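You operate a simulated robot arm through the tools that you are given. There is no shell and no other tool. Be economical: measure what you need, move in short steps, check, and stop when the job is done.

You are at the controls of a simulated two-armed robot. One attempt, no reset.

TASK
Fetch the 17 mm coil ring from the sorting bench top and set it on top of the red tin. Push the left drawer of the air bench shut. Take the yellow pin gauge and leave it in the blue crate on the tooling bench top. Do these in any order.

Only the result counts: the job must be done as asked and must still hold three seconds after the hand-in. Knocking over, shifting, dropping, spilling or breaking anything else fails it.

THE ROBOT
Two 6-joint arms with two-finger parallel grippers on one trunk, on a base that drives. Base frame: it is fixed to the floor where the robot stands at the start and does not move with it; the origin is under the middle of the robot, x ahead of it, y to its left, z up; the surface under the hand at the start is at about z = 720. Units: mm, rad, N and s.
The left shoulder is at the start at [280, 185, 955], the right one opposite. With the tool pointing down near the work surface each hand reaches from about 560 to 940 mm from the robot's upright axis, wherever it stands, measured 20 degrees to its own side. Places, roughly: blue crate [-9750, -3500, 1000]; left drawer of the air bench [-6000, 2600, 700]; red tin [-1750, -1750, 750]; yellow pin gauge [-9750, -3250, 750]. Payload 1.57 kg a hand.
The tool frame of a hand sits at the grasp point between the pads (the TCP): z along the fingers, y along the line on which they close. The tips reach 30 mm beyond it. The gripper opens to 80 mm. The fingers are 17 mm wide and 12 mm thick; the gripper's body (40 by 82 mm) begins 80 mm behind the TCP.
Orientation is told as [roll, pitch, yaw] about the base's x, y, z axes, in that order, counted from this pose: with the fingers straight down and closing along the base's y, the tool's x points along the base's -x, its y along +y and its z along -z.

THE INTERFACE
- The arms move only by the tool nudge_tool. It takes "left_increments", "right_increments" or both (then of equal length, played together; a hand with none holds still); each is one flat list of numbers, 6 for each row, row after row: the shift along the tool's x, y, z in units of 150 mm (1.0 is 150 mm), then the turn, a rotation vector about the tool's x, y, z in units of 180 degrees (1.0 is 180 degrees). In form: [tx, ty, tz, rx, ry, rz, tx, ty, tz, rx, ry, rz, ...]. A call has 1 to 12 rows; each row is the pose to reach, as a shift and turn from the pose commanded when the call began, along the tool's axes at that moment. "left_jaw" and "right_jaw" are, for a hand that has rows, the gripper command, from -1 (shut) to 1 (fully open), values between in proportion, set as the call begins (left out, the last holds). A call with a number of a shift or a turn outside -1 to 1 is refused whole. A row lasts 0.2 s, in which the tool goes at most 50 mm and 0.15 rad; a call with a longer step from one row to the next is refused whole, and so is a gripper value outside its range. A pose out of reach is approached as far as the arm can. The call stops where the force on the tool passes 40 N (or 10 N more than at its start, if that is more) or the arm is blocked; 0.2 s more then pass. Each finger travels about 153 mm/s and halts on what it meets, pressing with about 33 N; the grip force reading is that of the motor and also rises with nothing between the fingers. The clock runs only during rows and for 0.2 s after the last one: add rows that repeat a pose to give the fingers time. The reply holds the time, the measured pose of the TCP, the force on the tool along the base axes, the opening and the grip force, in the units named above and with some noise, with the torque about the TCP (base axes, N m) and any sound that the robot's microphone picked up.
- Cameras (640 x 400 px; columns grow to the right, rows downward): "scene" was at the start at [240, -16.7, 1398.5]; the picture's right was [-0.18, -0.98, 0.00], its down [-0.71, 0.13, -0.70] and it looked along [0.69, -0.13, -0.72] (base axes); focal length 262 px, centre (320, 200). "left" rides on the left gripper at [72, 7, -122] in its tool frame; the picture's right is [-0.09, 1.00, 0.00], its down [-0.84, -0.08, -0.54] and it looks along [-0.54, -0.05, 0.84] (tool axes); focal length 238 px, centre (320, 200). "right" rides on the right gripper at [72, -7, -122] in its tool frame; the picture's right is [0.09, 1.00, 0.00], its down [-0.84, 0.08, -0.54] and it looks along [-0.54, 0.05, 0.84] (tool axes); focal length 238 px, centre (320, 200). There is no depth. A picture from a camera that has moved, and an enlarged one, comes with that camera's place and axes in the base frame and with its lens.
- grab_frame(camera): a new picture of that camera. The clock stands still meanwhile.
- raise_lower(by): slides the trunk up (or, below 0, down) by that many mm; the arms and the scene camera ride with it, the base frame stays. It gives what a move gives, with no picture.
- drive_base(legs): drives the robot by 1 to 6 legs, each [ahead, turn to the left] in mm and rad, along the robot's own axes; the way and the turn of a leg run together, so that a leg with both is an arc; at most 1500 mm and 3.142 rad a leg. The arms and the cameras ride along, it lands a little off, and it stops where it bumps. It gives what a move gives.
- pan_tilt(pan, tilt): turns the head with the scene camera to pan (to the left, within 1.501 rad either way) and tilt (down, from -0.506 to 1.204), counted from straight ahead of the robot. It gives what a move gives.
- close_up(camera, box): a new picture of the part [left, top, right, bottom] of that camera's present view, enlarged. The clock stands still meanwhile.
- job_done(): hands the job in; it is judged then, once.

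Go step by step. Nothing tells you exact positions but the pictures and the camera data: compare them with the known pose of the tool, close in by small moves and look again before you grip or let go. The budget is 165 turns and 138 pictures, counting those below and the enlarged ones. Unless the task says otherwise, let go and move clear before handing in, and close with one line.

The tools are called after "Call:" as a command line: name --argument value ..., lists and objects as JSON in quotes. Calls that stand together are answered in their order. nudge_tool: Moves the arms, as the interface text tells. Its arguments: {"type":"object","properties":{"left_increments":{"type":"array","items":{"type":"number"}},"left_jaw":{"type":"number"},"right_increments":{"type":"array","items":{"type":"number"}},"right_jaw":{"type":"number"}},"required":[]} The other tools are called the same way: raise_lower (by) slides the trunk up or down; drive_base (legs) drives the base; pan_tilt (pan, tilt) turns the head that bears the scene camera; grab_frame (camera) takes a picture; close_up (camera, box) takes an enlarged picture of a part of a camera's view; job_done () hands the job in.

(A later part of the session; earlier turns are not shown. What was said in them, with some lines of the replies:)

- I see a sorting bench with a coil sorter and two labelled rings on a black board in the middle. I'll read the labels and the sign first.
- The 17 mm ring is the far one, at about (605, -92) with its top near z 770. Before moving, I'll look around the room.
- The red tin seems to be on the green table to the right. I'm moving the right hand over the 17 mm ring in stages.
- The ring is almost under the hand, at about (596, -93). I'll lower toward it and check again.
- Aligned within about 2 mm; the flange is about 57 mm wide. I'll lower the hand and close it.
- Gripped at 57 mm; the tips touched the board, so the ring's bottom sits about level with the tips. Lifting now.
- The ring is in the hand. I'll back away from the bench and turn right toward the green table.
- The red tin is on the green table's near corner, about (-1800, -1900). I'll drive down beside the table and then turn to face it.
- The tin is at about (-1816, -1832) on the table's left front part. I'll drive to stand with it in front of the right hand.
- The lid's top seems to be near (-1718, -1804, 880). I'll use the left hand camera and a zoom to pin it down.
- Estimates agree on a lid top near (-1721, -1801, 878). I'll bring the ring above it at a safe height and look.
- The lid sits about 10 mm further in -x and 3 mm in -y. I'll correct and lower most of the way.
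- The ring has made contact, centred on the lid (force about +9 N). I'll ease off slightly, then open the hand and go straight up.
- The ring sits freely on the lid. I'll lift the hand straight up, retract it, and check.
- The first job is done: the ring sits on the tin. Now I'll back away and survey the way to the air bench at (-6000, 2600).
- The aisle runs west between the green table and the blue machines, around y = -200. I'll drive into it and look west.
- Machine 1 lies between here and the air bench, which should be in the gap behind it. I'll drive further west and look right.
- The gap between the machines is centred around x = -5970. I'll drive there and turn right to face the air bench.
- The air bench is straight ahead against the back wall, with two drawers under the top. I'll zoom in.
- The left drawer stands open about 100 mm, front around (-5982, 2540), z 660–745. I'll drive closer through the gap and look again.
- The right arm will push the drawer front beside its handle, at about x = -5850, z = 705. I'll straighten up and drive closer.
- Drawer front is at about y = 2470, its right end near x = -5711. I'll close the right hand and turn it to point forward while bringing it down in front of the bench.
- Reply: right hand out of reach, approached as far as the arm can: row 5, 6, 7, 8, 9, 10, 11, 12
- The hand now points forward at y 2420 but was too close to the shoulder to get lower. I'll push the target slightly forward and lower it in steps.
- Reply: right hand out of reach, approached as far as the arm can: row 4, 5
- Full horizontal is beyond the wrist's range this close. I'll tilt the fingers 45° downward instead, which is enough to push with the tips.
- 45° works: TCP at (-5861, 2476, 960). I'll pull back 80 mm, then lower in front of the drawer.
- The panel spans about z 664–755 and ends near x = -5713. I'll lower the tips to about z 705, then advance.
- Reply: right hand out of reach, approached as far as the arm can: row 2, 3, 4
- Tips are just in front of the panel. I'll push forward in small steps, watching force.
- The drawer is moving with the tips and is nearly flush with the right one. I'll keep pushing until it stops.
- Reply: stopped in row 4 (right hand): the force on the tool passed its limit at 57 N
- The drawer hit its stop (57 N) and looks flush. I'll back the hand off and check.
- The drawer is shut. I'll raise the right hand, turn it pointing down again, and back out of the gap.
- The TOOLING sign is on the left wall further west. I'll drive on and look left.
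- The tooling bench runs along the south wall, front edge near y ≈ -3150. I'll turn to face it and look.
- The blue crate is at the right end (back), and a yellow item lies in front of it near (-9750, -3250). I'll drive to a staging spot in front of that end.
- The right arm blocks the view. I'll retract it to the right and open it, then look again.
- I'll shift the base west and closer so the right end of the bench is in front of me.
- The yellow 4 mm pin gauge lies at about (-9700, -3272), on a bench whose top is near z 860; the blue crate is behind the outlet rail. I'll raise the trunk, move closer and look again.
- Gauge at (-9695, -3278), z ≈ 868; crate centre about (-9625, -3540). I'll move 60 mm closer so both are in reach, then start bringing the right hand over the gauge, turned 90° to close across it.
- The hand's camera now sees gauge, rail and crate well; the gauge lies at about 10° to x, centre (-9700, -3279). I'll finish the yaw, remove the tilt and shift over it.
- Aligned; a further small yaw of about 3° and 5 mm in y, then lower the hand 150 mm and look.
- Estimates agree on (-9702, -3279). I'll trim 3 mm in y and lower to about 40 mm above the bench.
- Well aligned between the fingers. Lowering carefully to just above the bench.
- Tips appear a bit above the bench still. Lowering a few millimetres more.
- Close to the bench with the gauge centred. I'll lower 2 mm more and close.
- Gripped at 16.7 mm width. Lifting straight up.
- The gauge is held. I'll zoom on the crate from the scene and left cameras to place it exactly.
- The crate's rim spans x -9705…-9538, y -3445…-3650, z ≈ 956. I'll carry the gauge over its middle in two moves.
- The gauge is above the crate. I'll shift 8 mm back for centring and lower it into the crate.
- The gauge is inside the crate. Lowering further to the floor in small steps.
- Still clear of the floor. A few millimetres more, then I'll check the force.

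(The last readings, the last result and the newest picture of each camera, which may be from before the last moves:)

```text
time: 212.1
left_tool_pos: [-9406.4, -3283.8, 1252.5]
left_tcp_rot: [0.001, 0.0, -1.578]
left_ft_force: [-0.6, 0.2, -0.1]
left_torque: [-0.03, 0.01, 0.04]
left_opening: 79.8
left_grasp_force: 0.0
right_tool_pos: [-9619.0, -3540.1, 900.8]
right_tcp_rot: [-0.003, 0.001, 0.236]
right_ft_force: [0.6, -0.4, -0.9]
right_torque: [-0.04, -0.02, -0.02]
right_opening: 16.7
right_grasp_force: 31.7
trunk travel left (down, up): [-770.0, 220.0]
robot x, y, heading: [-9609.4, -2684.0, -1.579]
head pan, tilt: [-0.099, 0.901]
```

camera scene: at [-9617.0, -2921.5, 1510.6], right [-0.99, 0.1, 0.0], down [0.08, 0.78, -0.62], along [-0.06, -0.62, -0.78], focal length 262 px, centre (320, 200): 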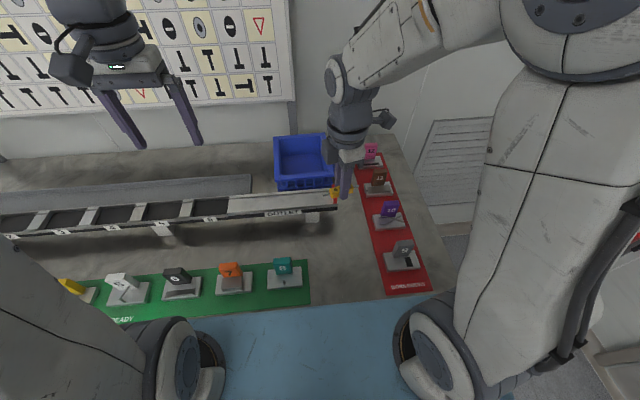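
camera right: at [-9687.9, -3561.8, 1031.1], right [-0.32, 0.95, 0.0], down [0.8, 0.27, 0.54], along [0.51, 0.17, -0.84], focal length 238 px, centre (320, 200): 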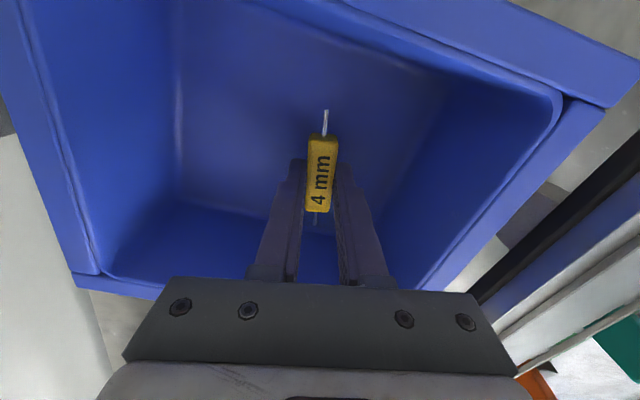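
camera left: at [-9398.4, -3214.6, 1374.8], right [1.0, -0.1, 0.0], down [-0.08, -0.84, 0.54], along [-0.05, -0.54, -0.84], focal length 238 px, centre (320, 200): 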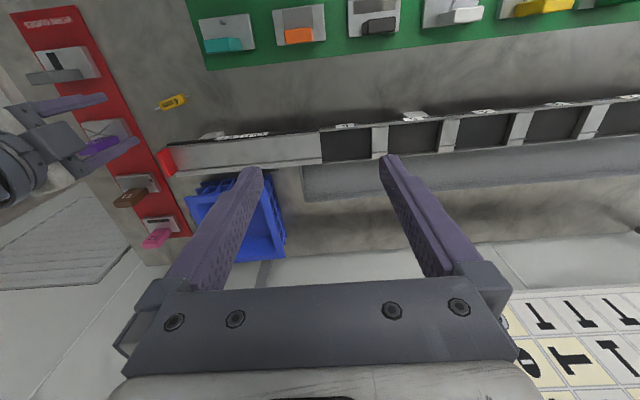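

Call:
nudge_tool --right_increments '[0, 0, 0.015, 0, 0, 0, 0, 0, 0.03, 0, 0, 0, 0, 0, 0.04, 0, 0, 0, 0, 0, 0.04, 0, 0, 0]'

Call:
grab_frame --camera "right"

```text
time: 213.1
left_tool_pos: [-9407.5, -3284.9, 1252.8]
left_tcp_rot: [0.001, 0.0, -1.578]
left_ft_force: [-0.4, -0.7, 0.2]
left_torque: [-0.02, -0.03, -0.02]
left_opening: 80.0
left_grasp_force: 0.0
right_tool_pos: [-9619.4, -3540.1, 895.1]
right_tcp_rot: [0.001, -0.001, 0.236]
right_ft_force: [0.1, 0.1, -0.9]
right_torque: [-0.02, -0.04, 0.01]
right_opening: 16.9
right_grasp_force: 32.2
trunk travel left (down, up): [-770.0, 220.0]
robot x, y, heading: [-9608.8, -2684.0, -1.578]
head pan, tilt: [-0.099, 0.901]
```

```text
44 pictures are left
camera right: at [-9687.2, -3561.8, 1016.3], right [-0.32, 0.95, 0.0], down [0.8, 0.27, 0.54], along [0.51, 0.17, -0.84], focal length 238 px, centre (320, 200)
```

right: 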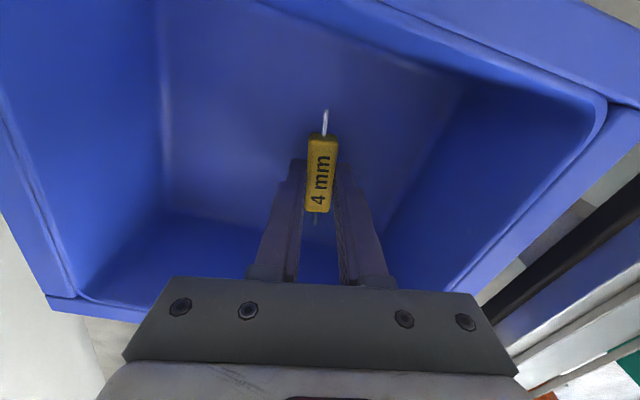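

No contact yet; the bench itself corresponds to about z 889, so the floor is only millimetres away. Lower 3 mm more, then open halfway.

Call:
nudge_tool --right_increments '[0, 0, 0.01, 0, 0, 0, 0, 0, 0.02, 0, 0, 0, 0, 0, 0.02, 0, 0, 0]'

Call:
nudge_tool --right_increments '[0, 0, 0, 0, 0, 0, 0, 0, 0, 0, 0, 0, 0, 0, 0, 0, 0, 0]' --right_jaw 0.1

Call:
grab_frame --camera "right"

```text
time: 213.9
left_tool_pos: [-9406.8, -3284.6, 1254.3]
left_tcp_rot: [0.0, 0.001, -1.577]
left_ft_force: [-0.6, 0.0, 0.1]
left_torque: [-0.03, -0.03, 0.02]
left_opening: 80.1
left_grasp_force: 0.1
right_tool_pos: [-9618.9, -3539.8, 894.6]
right_tcp_rot: [-0.006, -0.002, 0.235]
right_ft_force: [0.5, 3.9, 20.3]
right_torque: [0.35, 0.06, -0.05]
right_opening: 16.9
right_grasp_force: 32.0
trunk travel left (down, up): [-770.0, 220.0]
robot x, y, heading: [-9610.3, -2685.0, -1.576]
head pan, tilt: [-0.099, 0.901]
```

```text
time: 214.7
left_tool_pos: [-9406.4, -3286.2, 1254.0]
left_tcp_rot: [0.0, 0.0, -1.577]
left_ft_force: [-0.5, -0.1, 0.1]
left_torque: [-0.01, -0.02, 0.01]
left_opening: 80.2
left_grasp_force: 0.1
right_tool_pos: [-9618.9, -3539.3, 895.5]
right_tcp_rot: [-0.008, 0.001, 0.234]
right_ft_force: [1.0, -8.3, 24.2]
right_torque: [0.24, 0.09, 0.01]
right_opening: 36.2
right_grasp_force: 0.0
trunk travel left (down, up): [-770.0, 220.0]
robot x, y, heading: [-9609.0, -2683.8, -1.571]
head pan, tilt: [-0.099, 0.901]
```

```text
43 pictures are left
camera right: at [-9687.4, -3561.9, 1016.4], right [-0.32, 0.95, -0.01], down [0.79, 0.27, 0.54], along [0.52, 0.17, -0.84], focal length 238 px, centre (320, 200)
```

right: 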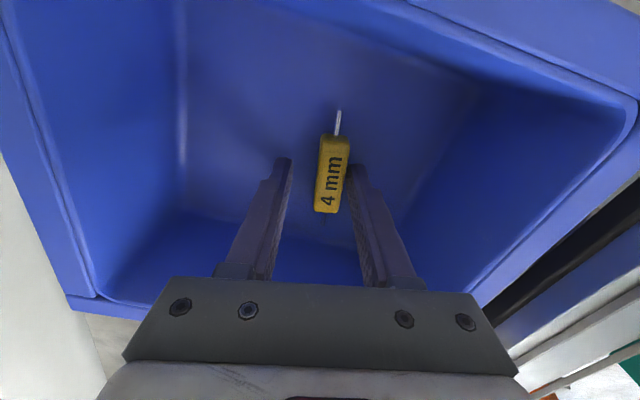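

Released; the gauge rests on the crate floor. I'll lift straight up clear of the crate and check the crate's position.

Call:
nudge_tool --right_increments '[0, 0, -0.02, 0, 0, 0, 0, 0, -0.2, 0, 0, 0, 0, 0, -0.45, 0, 0, 0, 0, 0, -0.7, 0, 0, 0, 0, 0, -1, 0, 0, 0, 0, 0, -1, 0, 0, 0]'

Call:
nudge_tool --right_increments '[0, 0, -0.2, 0, 0, 0, 0, 0, -0.4, 0, 0, 0, 0, 0, -0.4, 0, 0, 0]'

Call:
grab_frame --camera "right"

Call:
close_up --camera "scene" --box '[250, 90, 390, 210]'

```text
time: 216.1
left_tool_pos: [-9406.7, -3285.2, 1252.8]
left_tcp_rot: [0.0, 0.0, -1.578]
left_ft_force: [-1.1, 0.2, -0.2]
left_torque: [0.0, 0.0, -0.04]
left_opening: 80.2
left_grasp_force: 0.1
right_tool_pos: [-9620.9, -3537.7, 1042.9]
right_tcp_rot: [0.0, 0.001, 0.235]
right_ft_force: [0.2, -0.1, 0.5]
right_torque: [0.02, 0.01, 0.05]
right_opening: 43.9
right_grasp_force: 0.1
trunk travel left (down, up): [-770.0, 220.0]
robot x, y, heading: [-9609.3, -2682.1, -1.574]
head pan, tilt: [-0.099, 0.901]
```

```text
time: 216.9
left_tool_pos: [-9407.2, -3284.6, 1253.3]
left_tcp_rot: [0.0, 0.0, -1.576]
left_ft_force: [-0.3, -0.3, -0.3]
left_torque: [-0.02, 0.0, 0.03]
left_opening: 80.3
left_grasp_force: 0.1
right_tool_pos: [-9619.9, -3538.1, 1102.4]
right_tcp_rot: [0.0, 0.0, 0.236]
right_ft_force: [0.0, -0.4, 0.6]
right_torque: [0.01, -0.02, -0.01]
right_opening: 44.1
right_grasp_force: 0.0
trunk travel left (down, up): [-770.0, 220.0]
robot x, y, heading: [-9606.2, -2686.2, -1.582]
head pan, tilt: [-0.099, 0.901]
```

```text
42 pictures are left
camera right: at [-9687.3, -3560.4, 1224.5], right [-0.32, 0.95, 0.0], down [0.8, 0.27, 0.54], along [0.51, 0.17, -0.84], focal length 238 px, centre (320, 200)
```

right: 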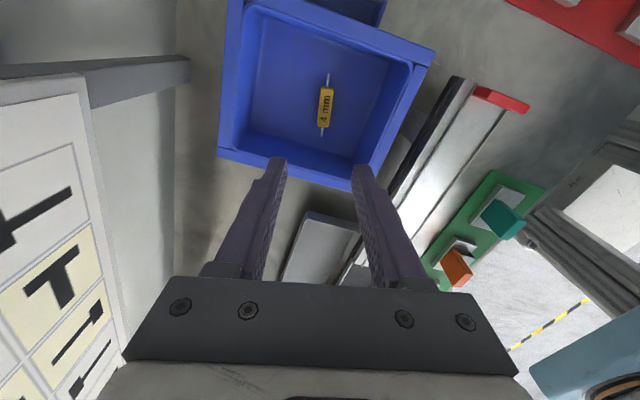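

```text
3.33 times, centred on (320, 150) of scene
camera zoom: at [-9617.0, -2921.7, 1510.6], right [-0.99, 0.1, 0.0], down [0.08, 0.78, -0.62], along [-0.06, -0.62, -0.78], focal length 872 px, centre (320, 367)
```

zoom: 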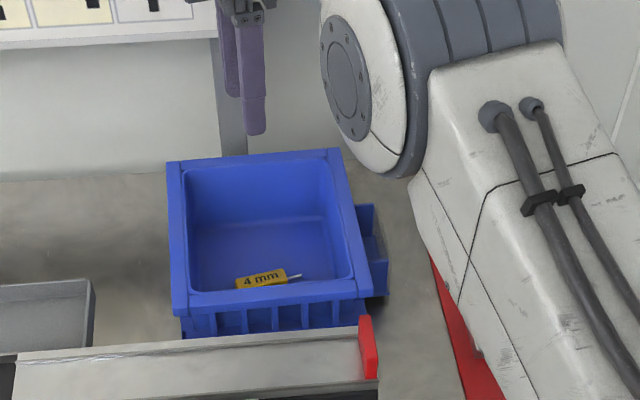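

The gauge lies in the crate, which moved under a centimetre. I'll back away clear and take one last look.

Call:
drive_base --legs '[[-400, 0]]'

Call:
pan_tilt --pan -0.1 --tilt 0.6

Call:
grab_frame --camera "scene"

```text
time: 219.3
left_tool_pos: [-9397.8, -2896.6, 1254.2]
left_tcp_rot: [0.0, 0.0, -1.56]
left_ft_force: [0.6, -0.3, 0.0]
left_torque: [0.04, 0.02, -0.03]
left_opening: 79.9
left_grasp_force: 0.0
right_tool_pos: [-9607.8, -3150.4, 1102.1]
right_tcp_rot: [0.0, 0.0, 0.251]
right_ft_force: [0.3, -0.2, -0.3]
right_torque: [0.01, 0.0, -0.02]
right_opening: 44.1
right_grasp_force: 0.0
trunk travel left (down, up): [-770.0, 220.0]
robot x, y, heading: [-9614.4, -2296.6, -1.554]
head pan, tilt: [-0.099, 0.901]
```

```text
time: 220.1
left_tool_pos: [-9398.0, -2895.7, 1251.9]
left_tcp_rot: [0.0, 0.001, -1.56]
left_ft_force: [-0.5, 0.4, 0.3]
left_torque: [-0.01, 0.04, -0.02]
left_opening: 79.9
left_grasp_force: 0.1
right_tool_pos: [-9605.9, -3151.4, 1103.8]
right_tcp_rot: [-0.002, -0.001, 0.253]
right_ft_force: [0.1, -0.5, -0.2]
right_torque: [-0.02, 0.04, -0.05]
right_opening: 44.2
right_grasp_force: 0.0
trunk travel left (down, up): [-770.0, 220.0]
robot x, y, heading: [-9612.0, -2296.8, -1.554]
head pan, tilt: [-0.099, 0.6]
```

```text
40 pictures are left
camera scene: at [-9615.6, -2548.1, 1535.3], right [-1.0, 0.09, 0.0], down [0.05, 0.56, -0.82], along [-0.07, -0.82, -0.57], focal length 262 px, centre (320, 200)
```

scene: 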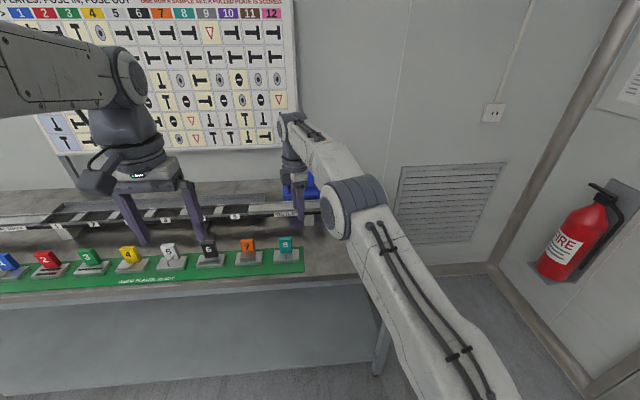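

Everything on the tooling bench is upright and the hands are empty and clear, so I'm handing in.

Call:
job_done

```text
The job is handed in.
```

I handed the job in with all three parts done: the 17 mm ring is on the red tin, the left drawer of the air bench is shut, and the yellow pin gauge is in the blue crate. The blue crate slid about 9 mm when I let go of the gauge, and I left it there.
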